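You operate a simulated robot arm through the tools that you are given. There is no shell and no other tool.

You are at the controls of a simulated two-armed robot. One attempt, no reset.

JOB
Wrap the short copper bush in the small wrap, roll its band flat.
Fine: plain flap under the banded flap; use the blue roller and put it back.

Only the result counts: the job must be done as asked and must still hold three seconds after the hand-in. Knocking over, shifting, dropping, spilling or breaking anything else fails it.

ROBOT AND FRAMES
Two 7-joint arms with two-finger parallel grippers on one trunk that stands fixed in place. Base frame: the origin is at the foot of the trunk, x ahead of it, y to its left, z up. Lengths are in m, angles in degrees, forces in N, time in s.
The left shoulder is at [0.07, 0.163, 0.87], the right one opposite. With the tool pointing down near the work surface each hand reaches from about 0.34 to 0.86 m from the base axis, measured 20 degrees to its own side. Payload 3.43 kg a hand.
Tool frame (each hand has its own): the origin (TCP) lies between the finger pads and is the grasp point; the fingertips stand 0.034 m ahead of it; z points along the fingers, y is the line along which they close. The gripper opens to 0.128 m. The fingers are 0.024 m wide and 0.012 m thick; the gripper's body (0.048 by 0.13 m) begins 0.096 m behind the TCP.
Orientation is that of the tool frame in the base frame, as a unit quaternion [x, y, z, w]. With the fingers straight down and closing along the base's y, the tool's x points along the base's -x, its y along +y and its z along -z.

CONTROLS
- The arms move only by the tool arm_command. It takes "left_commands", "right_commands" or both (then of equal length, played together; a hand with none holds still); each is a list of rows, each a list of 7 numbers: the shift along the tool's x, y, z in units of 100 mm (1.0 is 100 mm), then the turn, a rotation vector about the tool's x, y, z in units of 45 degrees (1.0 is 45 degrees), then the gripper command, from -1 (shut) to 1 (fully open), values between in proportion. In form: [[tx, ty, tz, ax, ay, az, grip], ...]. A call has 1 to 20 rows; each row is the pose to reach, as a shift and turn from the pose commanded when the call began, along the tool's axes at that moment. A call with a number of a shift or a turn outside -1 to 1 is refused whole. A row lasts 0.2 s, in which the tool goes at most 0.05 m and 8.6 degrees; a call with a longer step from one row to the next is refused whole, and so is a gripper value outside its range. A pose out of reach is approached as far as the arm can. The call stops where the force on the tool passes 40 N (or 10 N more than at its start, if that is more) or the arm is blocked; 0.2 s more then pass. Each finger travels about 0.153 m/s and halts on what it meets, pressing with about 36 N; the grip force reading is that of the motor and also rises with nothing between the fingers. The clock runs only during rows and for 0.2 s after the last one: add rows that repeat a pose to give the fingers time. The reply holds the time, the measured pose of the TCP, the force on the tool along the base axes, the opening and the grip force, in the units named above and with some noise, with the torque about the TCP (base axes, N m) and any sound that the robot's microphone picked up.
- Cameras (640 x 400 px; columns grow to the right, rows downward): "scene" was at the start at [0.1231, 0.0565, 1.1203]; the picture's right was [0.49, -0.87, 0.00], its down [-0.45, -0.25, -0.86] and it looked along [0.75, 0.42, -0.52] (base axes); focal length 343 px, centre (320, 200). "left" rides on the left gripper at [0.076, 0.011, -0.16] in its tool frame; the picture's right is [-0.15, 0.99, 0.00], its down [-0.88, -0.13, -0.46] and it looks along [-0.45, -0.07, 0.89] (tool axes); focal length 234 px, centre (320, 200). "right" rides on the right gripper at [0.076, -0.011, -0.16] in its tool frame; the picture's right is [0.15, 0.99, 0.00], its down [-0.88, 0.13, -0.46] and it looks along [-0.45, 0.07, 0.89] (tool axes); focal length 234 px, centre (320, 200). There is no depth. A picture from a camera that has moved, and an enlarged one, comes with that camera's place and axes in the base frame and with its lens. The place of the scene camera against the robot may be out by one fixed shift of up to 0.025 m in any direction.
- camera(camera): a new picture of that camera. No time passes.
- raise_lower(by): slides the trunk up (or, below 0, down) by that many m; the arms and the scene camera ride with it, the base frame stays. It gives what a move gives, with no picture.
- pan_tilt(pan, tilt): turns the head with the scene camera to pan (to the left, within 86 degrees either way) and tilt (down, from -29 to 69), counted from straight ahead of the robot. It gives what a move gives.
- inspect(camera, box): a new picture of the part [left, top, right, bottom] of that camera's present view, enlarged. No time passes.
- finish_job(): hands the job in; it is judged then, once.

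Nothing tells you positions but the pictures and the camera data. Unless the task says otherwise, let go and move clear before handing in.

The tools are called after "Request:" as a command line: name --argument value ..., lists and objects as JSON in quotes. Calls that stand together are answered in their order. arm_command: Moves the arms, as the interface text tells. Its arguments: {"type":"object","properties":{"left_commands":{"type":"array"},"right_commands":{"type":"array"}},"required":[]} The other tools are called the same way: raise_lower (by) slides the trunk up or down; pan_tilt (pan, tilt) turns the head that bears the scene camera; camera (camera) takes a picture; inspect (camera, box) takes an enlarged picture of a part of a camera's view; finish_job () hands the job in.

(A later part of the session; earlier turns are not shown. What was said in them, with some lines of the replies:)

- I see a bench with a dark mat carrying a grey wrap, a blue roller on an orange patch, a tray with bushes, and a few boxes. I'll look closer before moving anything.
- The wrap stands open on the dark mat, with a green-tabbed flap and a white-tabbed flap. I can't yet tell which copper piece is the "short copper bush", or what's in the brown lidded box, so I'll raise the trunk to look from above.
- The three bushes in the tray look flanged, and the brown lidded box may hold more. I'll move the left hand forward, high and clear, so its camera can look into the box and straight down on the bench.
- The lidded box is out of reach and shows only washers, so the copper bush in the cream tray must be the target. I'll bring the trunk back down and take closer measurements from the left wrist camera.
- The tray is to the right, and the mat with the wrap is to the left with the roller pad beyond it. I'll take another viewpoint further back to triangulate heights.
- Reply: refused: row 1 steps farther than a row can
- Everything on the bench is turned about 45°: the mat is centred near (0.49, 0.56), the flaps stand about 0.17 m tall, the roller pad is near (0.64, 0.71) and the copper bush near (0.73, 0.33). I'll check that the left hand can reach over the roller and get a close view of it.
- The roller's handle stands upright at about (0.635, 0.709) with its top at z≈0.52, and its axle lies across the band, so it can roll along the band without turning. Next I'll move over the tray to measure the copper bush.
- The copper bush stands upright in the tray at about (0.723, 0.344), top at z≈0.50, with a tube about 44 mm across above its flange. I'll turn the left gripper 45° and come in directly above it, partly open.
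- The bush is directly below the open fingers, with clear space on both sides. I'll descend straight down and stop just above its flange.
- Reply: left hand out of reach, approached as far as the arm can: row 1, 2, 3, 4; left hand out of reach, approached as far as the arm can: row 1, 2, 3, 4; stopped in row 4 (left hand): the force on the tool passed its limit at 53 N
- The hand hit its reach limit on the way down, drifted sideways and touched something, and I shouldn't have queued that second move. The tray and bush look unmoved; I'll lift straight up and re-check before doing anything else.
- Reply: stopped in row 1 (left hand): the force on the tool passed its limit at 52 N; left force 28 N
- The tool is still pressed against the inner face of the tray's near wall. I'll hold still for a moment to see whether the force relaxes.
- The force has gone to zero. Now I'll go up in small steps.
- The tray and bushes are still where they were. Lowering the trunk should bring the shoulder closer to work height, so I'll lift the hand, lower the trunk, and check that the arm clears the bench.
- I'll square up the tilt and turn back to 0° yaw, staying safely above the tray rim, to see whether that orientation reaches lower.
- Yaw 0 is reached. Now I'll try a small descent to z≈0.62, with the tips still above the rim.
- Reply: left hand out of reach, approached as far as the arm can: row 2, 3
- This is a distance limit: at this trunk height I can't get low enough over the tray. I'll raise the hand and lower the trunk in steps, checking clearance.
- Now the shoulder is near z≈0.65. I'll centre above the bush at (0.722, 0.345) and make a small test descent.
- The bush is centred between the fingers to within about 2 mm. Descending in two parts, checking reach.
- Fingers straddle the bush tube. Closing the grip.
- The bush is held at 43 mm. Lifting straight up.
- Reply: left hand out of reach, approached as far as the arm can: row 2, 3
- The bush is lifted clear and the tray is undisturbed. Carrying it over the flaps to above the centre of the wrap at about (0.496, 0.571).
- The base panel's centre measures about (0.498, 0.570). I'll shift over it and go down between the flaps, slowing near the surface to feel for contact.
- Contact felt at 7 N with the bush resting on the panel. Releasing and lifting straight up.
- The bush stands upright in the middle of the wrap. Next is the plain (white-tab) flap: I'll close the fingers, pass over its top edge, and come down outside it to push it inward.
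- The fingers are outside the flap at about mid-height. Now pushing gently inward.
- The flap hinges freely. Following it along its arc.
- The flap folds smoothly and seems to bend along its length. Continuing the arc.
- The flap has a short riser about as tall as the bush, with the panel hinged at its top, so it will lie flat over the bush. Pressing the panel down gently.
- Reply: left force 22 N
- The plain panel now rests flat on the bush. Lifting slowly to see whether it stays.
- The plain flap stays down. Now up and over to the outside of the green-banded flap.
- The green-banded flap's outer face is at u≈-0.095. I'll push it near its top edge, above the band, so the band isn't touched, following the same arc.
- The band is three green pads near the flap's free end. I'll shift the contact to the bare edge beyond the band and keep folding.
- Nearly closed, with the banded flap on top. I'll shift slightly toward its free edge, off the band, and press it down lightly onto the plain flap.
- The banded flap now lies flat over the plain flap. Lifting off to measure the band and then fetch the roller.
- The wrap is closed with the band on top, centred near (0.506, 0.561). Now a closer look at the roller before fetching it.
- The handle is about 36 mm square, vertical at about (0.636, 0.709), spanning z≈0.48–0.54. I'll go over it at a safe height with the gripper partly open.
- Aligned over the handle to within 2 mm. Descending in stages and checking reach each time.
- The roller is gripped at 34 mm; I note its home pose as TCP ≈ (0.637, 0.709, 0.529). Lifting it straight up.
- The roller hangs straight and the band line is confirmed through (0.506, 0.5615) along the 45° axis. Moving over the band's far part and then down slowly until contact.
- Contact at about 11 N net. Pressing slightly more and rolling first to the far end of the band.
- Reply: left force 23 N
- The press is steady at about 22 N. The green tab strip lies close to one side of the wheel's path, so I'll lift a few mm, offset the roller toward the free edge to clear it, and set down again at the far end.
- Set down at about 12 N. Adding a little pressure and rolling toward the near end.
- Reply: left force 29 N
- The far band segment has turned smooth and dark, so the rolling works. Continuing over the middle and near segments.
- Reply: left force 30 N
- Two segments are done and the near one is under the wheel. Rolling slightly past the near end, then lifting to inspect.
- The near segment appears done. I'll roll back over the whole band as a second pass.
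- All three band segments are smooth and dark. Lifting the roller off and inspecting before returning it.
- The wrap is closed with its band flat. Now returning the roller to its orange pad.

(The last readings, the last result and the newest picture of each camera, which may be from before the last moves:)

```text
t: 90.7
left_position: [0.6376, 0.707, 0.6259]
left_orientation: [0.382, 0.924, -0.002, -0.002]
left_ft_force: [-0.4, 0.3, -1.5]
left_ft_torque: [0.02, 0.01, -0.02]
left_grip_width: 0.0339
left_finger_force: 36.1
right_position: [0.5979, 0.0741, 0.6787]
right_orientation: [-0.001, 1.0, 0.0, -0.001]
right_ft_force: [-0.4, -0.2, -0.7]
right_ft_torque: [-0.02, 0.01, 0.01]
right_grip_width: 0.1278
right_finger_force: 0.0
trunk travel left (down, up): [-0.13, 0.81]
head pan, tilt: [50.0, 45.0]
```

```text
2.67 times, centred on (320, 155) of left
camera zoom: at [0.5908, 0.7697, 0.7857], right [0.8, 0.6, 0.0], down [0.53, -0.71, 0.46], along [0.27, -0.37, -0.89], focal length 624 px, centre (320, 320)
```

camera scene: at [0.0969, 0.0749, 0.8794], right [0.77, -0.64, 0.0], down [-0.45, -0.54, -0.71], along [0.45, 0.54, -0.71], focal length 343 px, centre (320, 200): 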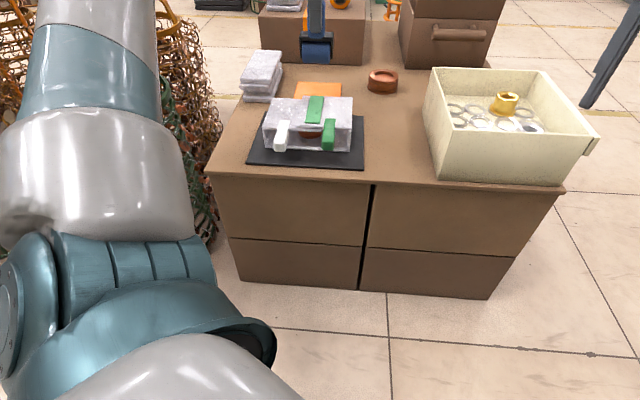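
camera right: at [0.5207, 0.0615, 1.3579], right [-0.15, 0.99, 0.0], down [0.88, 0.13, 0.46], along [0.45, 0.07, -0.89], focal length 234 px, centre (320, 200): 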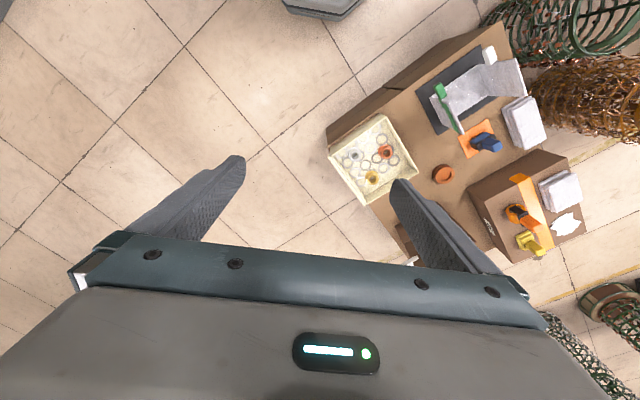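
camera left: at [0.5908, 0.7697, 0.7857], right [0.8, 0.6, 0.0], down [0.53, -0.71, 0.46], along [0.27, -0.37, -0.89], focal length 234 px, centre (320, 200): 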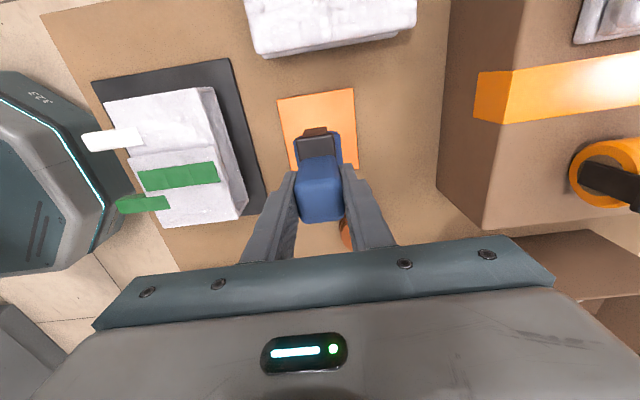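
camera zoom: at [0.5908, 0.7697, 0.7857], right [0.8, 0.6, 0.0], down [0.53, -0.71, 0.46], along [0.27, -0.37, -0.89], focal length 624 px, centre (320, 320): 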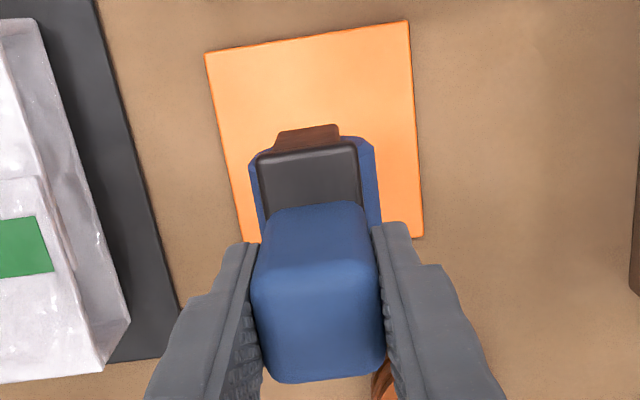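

Over the home position to within 1 mm. Lowering, then creeping to contact.

Request:
arm_command --left_commands '[[0.005, 0.005, 0.25, 0, 0, 0, -1], [0.005, 0.005, 0.5, 0, 0, 0, -1], [0.005, 0.005, 0.75, 0, 0, 0, -1], [0.005, 0.005, 0.88, 0, 0, 0, -1]]'

Request:
arm_command --left_commands '[[0, 0, 0.02, 0, 0, 0, -1], [0, 0, 0.04, 0, 0, 0, -1]]'

Request:
arm_command --left_commands '[[0, 0, 0.01, 0, 0, 0, -1], [0, 0, 0.02, 0, 0, 0, -1]]'

Request:
inspect --camera "scene" --box '[260, 0, 380, 110]'

```text
t: 91.7
left_position: [0.6361, 0.7103, 0.5383]
left_orientation: [0.382, 0.924, 0.0, -0.001]
left_ft_force: [-0.3, -0.2, -2.3]
left_ft_torque: [-0.03, 0.0, 0.01]
left_grip_width: 0.0336
left_finger_force: 36.0
right_position: [0.5975, 0.0731, 0.6784]
right_orientation: [-0.001, 1.0, 0.0, -0.001]
right_ft_force: [0.6, 0.3, 0.9]
right_ft_torque: [-0.02, 0.02, -0.01]
right_grip_width: 0.1279
right_finger_force: 0.1
trunk travel left (down, up): [-0.13, 0.81]
head pan, tilt: [50.0, 45.0]
```

```text
t: 92.3
left_position: [0.6369, 0.7092, 0.5346]
left_orientation: [0.382, 0.924, -0.001, 0.0]
left_ft_force: [-0.5, -0.2, -2.2]
left_ft_torque: [0.02, -0.03, 0.0]
left_grip_width: 0.0337
left_finger_force: 35.9
right_position: [0.5968, 0.0749, 0.6778]
right_orientation: [-0.001, 1.0, 0.0, -0.001]
right_ft_force: [0.2, 0.1, -0.4]
right_ft_torque: [-0.01, 0.0, 0.0]
right_grip_width: 0.1283
right_finger_force: 0.1
trunk travel left (down, up): [-0.13, 0.81]
head pan, tilt: [50.0, 45.0]
```

```text
t: 92.9
left_position: [0.6375, 0.7089, 0.5334]
left_orientation: [0.383, 0.924, 0.0, -0.001]
left_ft_force: [-0.9, -1.1, -1.8]
left_ft_torque: [0.0, -0.01, -0.02]
left_grip_width: 0.0339
left_finger_force: 36.1
right_position: [0.5968, 0.0736, 0.6775]
right_orientation: [-0.001, 1.0, 0.0, -0.001]
right_ft_force: [-0.9, -0.1, -0.7]
right_ft_torque: [-0.01, 0.01, 0.01]
right_grip_width: 0.1281
right_finger_force: 0.3
trunk travel left (down, up): [-0.13, 0.81]
head pan, tilt: [50.0, 45.0]
```

```text
3.64 times, centred on (320, 55) of scene
camera zoom: at [0.097, 0.0751, 0.8794], right [0.77, -0.64, 0.0], down [-0.45, -0.54, -0.71], along [0.45, 0.54, -0.71], focal length 1249 px, centre (320, 727)
```

zoom: 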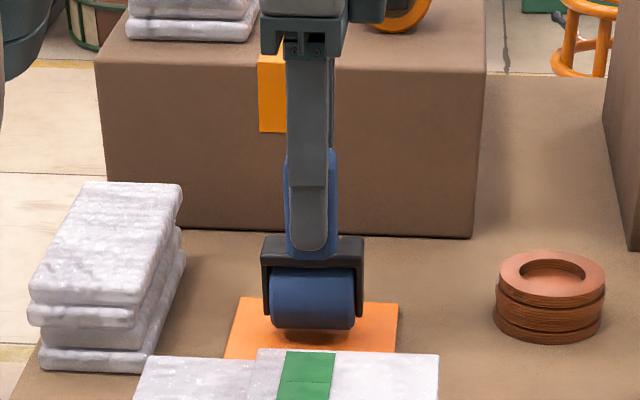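

Request:
arm_command --left_commands '[[0, 0, 0.015, 0, 0, 0, -1], [0, 0, 0.03, 0, 0, 0, -1]]'

Request:
arm_command --left_commands '[[0, 0, 0.01, 0, 0, 0, -1], [0, 0, 0.02, 0, 0, 0, -1]]'

Request:
inspect --camera "scene" --box '[260, 0, 380, 110]'

```text
t: 93.5
left_position: [0.6368, 0.7093, 0.5305]
left_orientation: [0.382, 0.924, 0.0, 0.0]
left_ft_force: [-0.6, 0.3, -2.0]
left_ft_torque: [0.03, 0.0, 0.04]
left_grip_width: 0.0336
left_finger_force: 36.3
right_position: [0.596, 0.0745, 0.6776]
right_orientation: [0.0, 1.0, 0.0, -0.002]
right_ft_force: [-0.7, -0.9, -0.2]
right_ft_torque: [-0.02, 0.0, 0.0]
right_grip_width: 0.1279
right_finger_force: 0.0
trunk travel left (down, up): [-0.13, 0.81]
head pan, tilt: [50.0, 45.0]
```

```text
t: 94.1
left_position: [0.6374, 0.7084, 0.5284]
left_orientation: [0.381, 0.924, -0.001, 0.0]
left_ft_force: [-0.5, -0.3, -1.7]
left_ft_torque: [0.02, -0.04, 0.03]
left_grip_width: 0.034
left_finger_force: 36.2
right_position: [0.5985, 0.0743, 0.6779]
right_orientation: [-0.001, 1.0, 0.001, -0.001]
right_ft_force: [-0.7, 0.3, 0.3]
right_ft_torque: [-0.06, 0.01, -0.03]
right_grip_width: 0.1281
right_finger_force: 0.0
trunk travel left (down, up): [-0.13, 0.81]
head pan, tilt: [50.0, 45.0]
```

```text
3.64 times, centred on (320, 55) of scene
camera zoom: at [0.097, 0.0751, 0.8794], right [0.77, -0.64, 0.0], down [-0.45, -0.54, -0.71], along [0.45, 0.54, -0.71], focal length 1249 px, centre (320, 727)
```

zoom: 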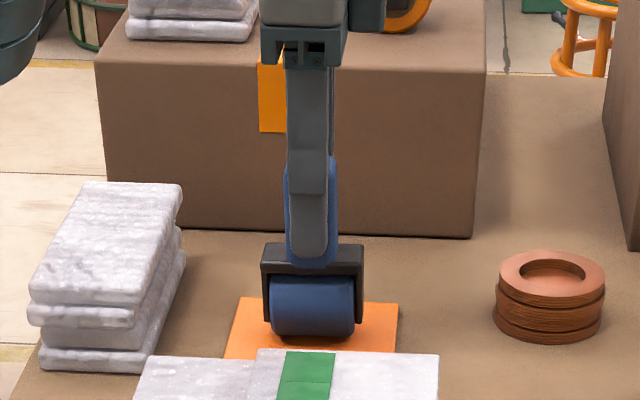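

Request:
arm_command --left_commands '[[0, 0, 0.008, 0, 0, 0, -1], [0, 0, 0.016, 0, 0, 0, -1]]'

Request:
arm_command --left_commands '[[0, 0, 0.006, 0, 0, 0, -1], [0, 0, 0.012, 0, 0, 0, -1]]'

```text
t: 94.7
left_position: [0.6362, 0.709, 0.5266]
left_orientation: [0.381, 0.924, -0.001, 0.0]
left_ft_force: [-1.0, -0.3, 2.3]
left_ft_torque: [0.09, 0.18, 0.07]
left_grip_width: 0.0336
left_finger_force: 36.2
right_position: [0.5972, 0.0742, 0.6785]
right_orientation: [0.0, 1.0, 0.0, 0.0]
right_ft_force: [-0.4, 1.0, -0.4]
right_ft_torque: [-0.01, 0.05, 0.03]
right_grip_width: 0.1283
right_finger_force: 0.1
trunk travel left (down, up): [-0.13, 0.81]
head pan, tilt: [50.0, 45.0]
```

```text
t: 95.3
left_position: [0.6378, 0.7084, 0.5271]
left_orientation: [0.382, 0.924, 0.0, 0.001]
left_ft_force: [-0.9, 2.0, 11.0]
left_ft_torque: [0.43, 0.4, -0.03]
left_grip_width: 0.0336
left_finger_force: 36.1
right_position: [0.597, 0.0731, 0.6782]
right_orientation: [-0.001, 1.0, 0.001, 0.0]
right_ft_force: [-0.2, 0.6, 0.8]
right_ft_torque: [-0.02, -0.01, 0.02]
right_grip_width: 0.1282
right_finger_force: 0.0
trunk travel left (down, up): [-0.13, 0.81]
head pan, tilt: [50.0, 45.0]
```

Touching the pad. I'll ease off the pressure and open the fingers gently.

Request:
arm_command --left_commands '[[0, 0, -0.014, 0, 0, 0, -1], [0, 0, -0.014, 0, 0, 0, -0.4], [0, 0, -0.014, 0, 0, 0, -0.2], [0, 0, -0.014, 0, 0, 0, 0.1], [0, 0, -0.014, 0, 0, 0, 0.25], [0, 0, -0.014, 0, 0, 0, 0.25]]'

Request:
inspect --camera "scene" --box '[260, 0, 380, 110]'

Request:
camera --camera "left"

```text
t: 96.7
left_position: [0.6369, 0.7084, 0.5271]
left_orientation: [0.382, 0.924, 0.0, 0.001]
left_ft_force: [-0.1, 0.6, 0.4]
left_ft_torque: [-0.02, -0.02, 0.03]
left_grip_width: 0.0799
left_finger_force: 0.1
right_position: [0.5964, 0.074, 0.678]
right_orientation: [-0.001, 1.0, -0.001, -0.001]
right_ft_force: [-0.7, 0.1, 0.9]
right_ft_torque: [0.01, 0.0, 0.03]
right_grip_width: 0.1282
right_finger_force: 0.0
trunk travel left (down, up): [-0.13, 0.81]
head pan, tilt: [50.0, 45.0]
```

```text
3.64 times, centred on (320, 55) of scene
camera zoom: at [0.0968, 0.0749, 0.8795], right [0.77, -0.64, 0.0], down [-0.45, -0.54, -0.71], along [0.45, 0.54, -0.71], focal length 1249 px, centre (320, 727)
```

zoom: 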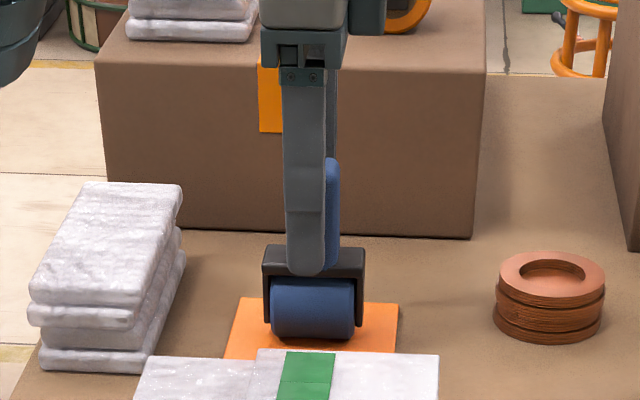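

```text
taken
camera left: at [0.5903, 0.7705, 0.6864], right [0.8, 0.6, 0.0], down [0.53, -0.71, 0.46], along [0.27, -0.37, -0.89], focal length 234 px, centre (320, 200)
```

left: 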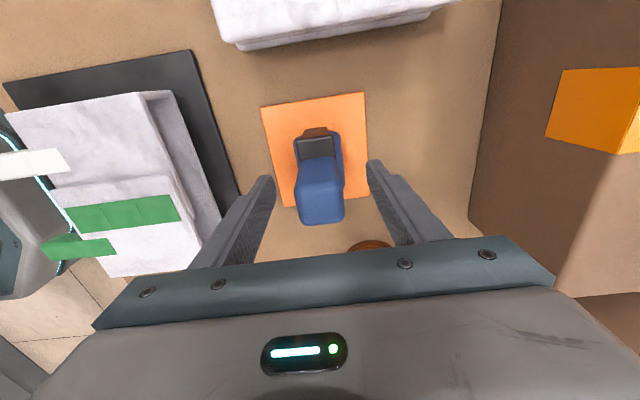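

The roller stands upright on its pad at the same spot as before. Lifting the hand straight up and clear.

Request:
arm_command --left_commands '[[0, 0, -0.2, 0, 0, 0, 0.25], [0, 0, -0.5, 0, 0, 0, 0.25], [0, 0, -0.9, 0, 0, 0, 0.25]]'

Request:
camera --camera "left"

Request:
inspect --camera "left" --box '[80, 60, 380, 240]'

Request:
inspect --camera "scene" --box '[240, 0, 380, 170]'

```text
t: 97.5
left_position: [0.6351, 0.7077, 0.6182]
left_orientation: [0.383, 0.924, -0.002, 0.0]
left_ft_force: [0.0, 0.2, -0.5]
left_ft_torque: [-0.01, 0.0, 0.01]
left_grip_width: 0.0803
left_finger_force: 0.2
right_position: [0.5967, 0.0736, 0.6787]
right_orientation: [-0.001, 1.0, 0.001, 0.0]
right_ft_force: [-0.2, -0.6, -0.2]
right_ft_torque: [0.0, 0.02, -0.01]
right_grip_width: 0.1282
right_finger_force: 0.0
trunk travel left (down, up): [-0.13, 0.81]
head pan, tilt: [50.0, 45.0]
```

```text
taken
camera left: at [0.5893, 0.7698, 0.7786], right [0.8, 0.6, 0.0], down [0.53, -0.71, 0.46], along [0.27, -0.37, -0.89], focal length 234 px, centre (320, 200)
```

left: 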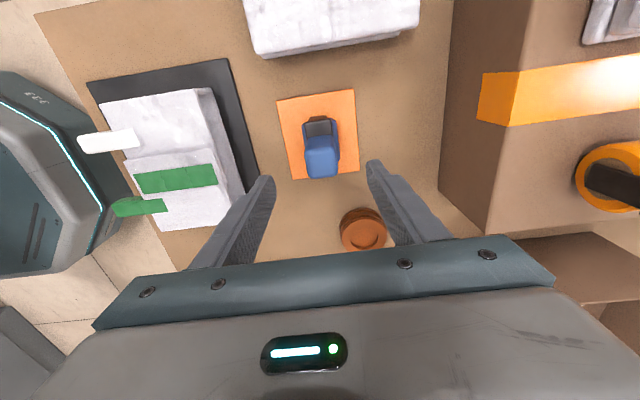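

```text
2.13 times, centred on (230, 150) of left
camera zoom: at [0.5893, 0.7698, 0.7786], right [0.8, 0.6, 0.0], down [0.53, -0.71, 0.46], along [0.27, -0.37, -0.89], focal length 500 px, centre (512, 307)
```

zoom: 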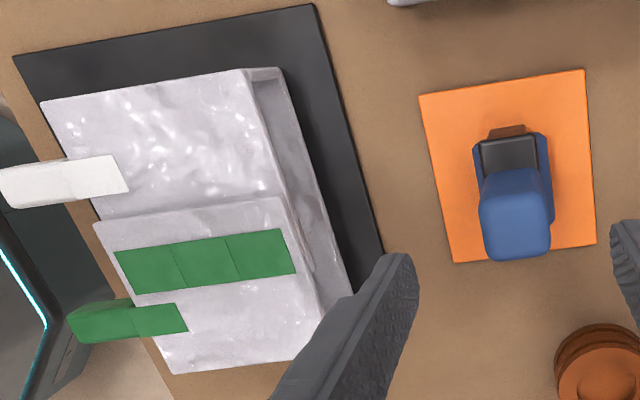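

```text
2.35 times, centred on (310, 85) of scene
camera zoom: at [0.0968, 0.0746, 0.8795], right [0.77, -0.64, 0.0], down [-0.45, -0.54, -0.71], along [0.45, 0.54, -0.71], focal length 808 px, centre (344, 471)
```

zoom: 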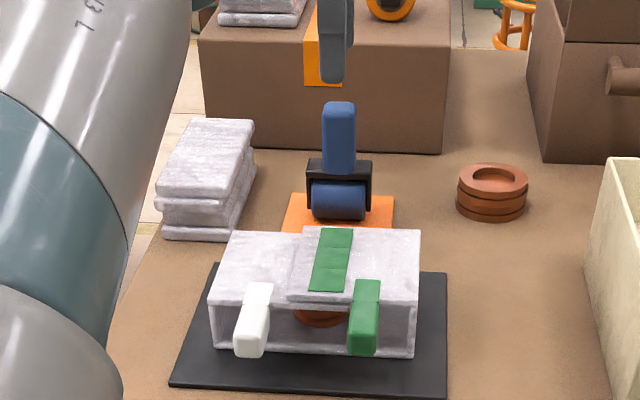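

The roller is home and the wrap is still closed. I'll move the hand back and up, well clear, then do a final check.

Request:
arm_command --left_commands '[[0, -0.2, -0.2, 0, 0, 0, 0.25], [0, -0.5, -0.45, 0, 0, 0, 0.25], [0, -0.8, -0.7, 0, 0, 0, 0.25], [0, -1.0, -0.9, 0, 0, 0, 0.25]]'

Request:
arm_command --left_commands '[[0, -0.25, -0.25, 0, 0, 0, 0.25], [0, -0.5, -0.5, 0, 0, 0, 0.25], [0, -0.75, -0.75, 0, 0, 0, 0.25], [0, -0.9, -0.9, 0, 0, 0, 0.25]]'

Request:
camera --camera "left"

Request:
camera --camera "scene"

Request:
inspect --camera "scene" --box '[410, 40, 610, 200]'

Request:
inspect --camera "scene" --box '[240, 30, 380, 180]'

```text
t: 98.5
left_position: [0.5677, 0.636, 0.707]
left_orientation: [0.382, 0.924, 0.0, -0.001]
left_ft_force: [0.1, -0.3, -0.3]
left_ft_torque: [0.02, 0.03, 0.02]
left_grip_width: 0.0799
left_finger_force: 0.0
right_position: [0.5977, 0.0728, 0.6788]
right_orientation: [-0.001, 1.0, 0.0, 0.0]
right_ft_force: [0.0, 0.3, 0.6]
right_ft_torque: [-0.02, 0.02, 0.0]
right_grip_width: 0.128
right_finger_force: 0.1
trunk travel left (down, up): [-0.13, 0.81]
head pan, tilt: [50.0, 45.0]
```

```text
t: 99.5
left_position: [0.505, 0.5719, 0.797]
left_orientation: [0.382, 0.924, -0.001, -0.001]
left_ft_force: [-0.2, 0.2, 0.5]
left_ft_torque: [0.01, -0.02, -0.01]
left_grip_width: 0.0797
left_finger_force: 0.0
right_position: [0.5976, 0.0736, 0.6783]
right_orientation: [-0.001, 1.0, -0.001, 0.001]
right_ft_force: [0.0, 0.2, 0.8]
right_ft_torque: [-0.01, 0.02, -0.04]
right_grip_width: 0.1281
right_finger_force: 0.1
trunk travel left (down, up): [-0.13, 0.81]
head pan, tilt: [50.0, 45.0]
```

```text
taken
camera left: at [0.4587, 0.635, 0.9567], right [0.8, 0.6, 0.0], down [0.53, -0.71, 0.46], along [0.27, -0.37, -0.89], focal length 234 px, centre (320, 200)
```

left: 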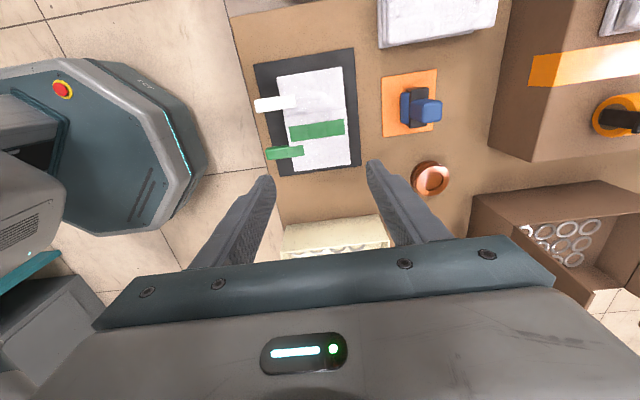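

```text
taken
camera scene: at [0.0967, 0.0748, 0.8795], right [0.77, -0.64, 0.0], down [-0.45, -0.54, -0.71], along [0.45, 0.54, -0.71], focal length 343 px, centre (320, 200)
```

scene: 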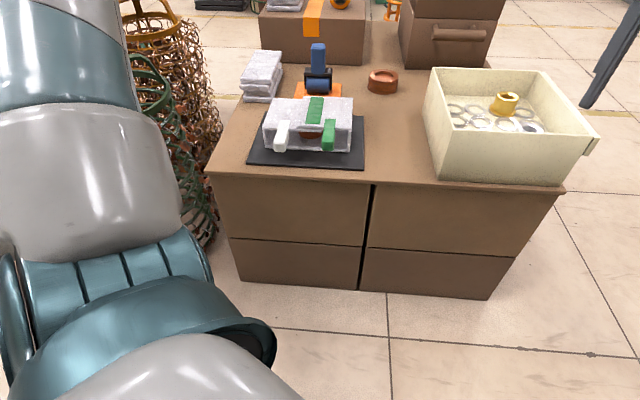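

```text
2.50 times, centred on (510, 120) of scene
camera zoom: at [0.0967, 0.0748, 0.8795], right [0.77, -0.64, 0.0], down [-0.45, -0.54, -0.71], along [0.45, 0.54, -0.71], focal length 859 px, centre (-155, 400)
```

zoom: 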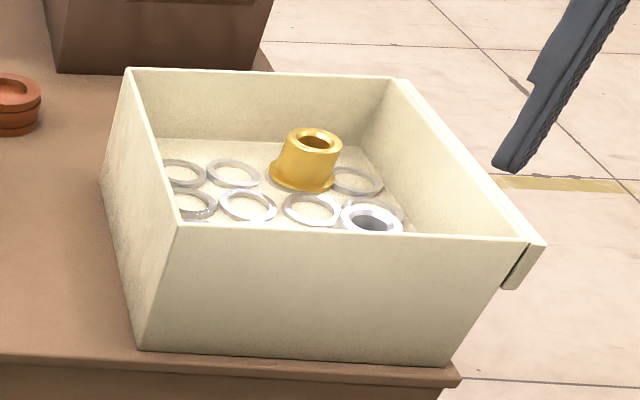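

```text
2.67 times, centred on (310, 105) of scene
camera zoom: at [0.0967, 0.0748, 0.8795], right [0.77, -0.64, 0.0], down [-0.45, -0.54, -0.71], along [0.45, 0.54, -0.71], focal length 916 px, centre (347, 453)
```

zoom: 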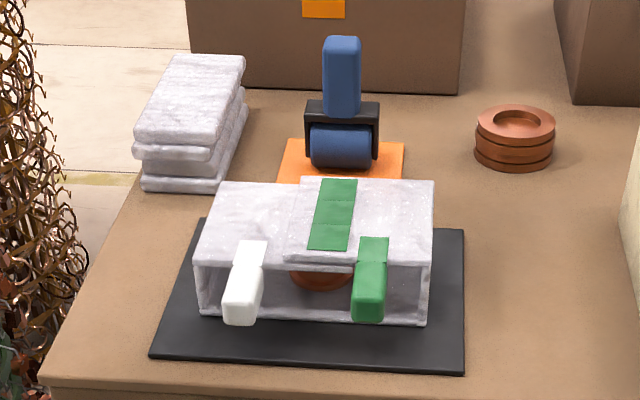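

The copper bush sits inside the wrap, with the plain flap under the banded one and all three band segments rolled flat. The blue roller is back on its pad, the tray and the rest look undisturbed, and the hand is clear, so I'm handing in.

Request:
finish_job

```text
The job is handed in.
```

The copper bush is wrapped in the small wrap and the job is handed in; I haven't seen a verdict.

- **Bush:** I took the copper bush from the cream tray, the only copper one I could see. It stands upright in the middle of the wrap.
- **Flaps:** The plain (white-tab) flap is folded first, with the banded (green-tab) flap on top of it. Both stayed down after I let go.
- **Band:** I rolled it end to end with the blue roller and back again. All three green segments turned smooth and dark.
- **Roller:** It stands upright on its orange pad, within about 1 mm of where it was.

**Tray contact:** On my first try for the bush, the arm hit its reach limit and drifted. The fingers pressed against the inside of the tray wall at up to about 53 N before I backed out. Pictures before and after show no visible shift of the tray, bushes or washers, but that contact is the one thing that could count against the job.

In the final pictures everything else looks undisturbed. The left hand is well clear of the bench, and the right hand stayed out of the way throughout.
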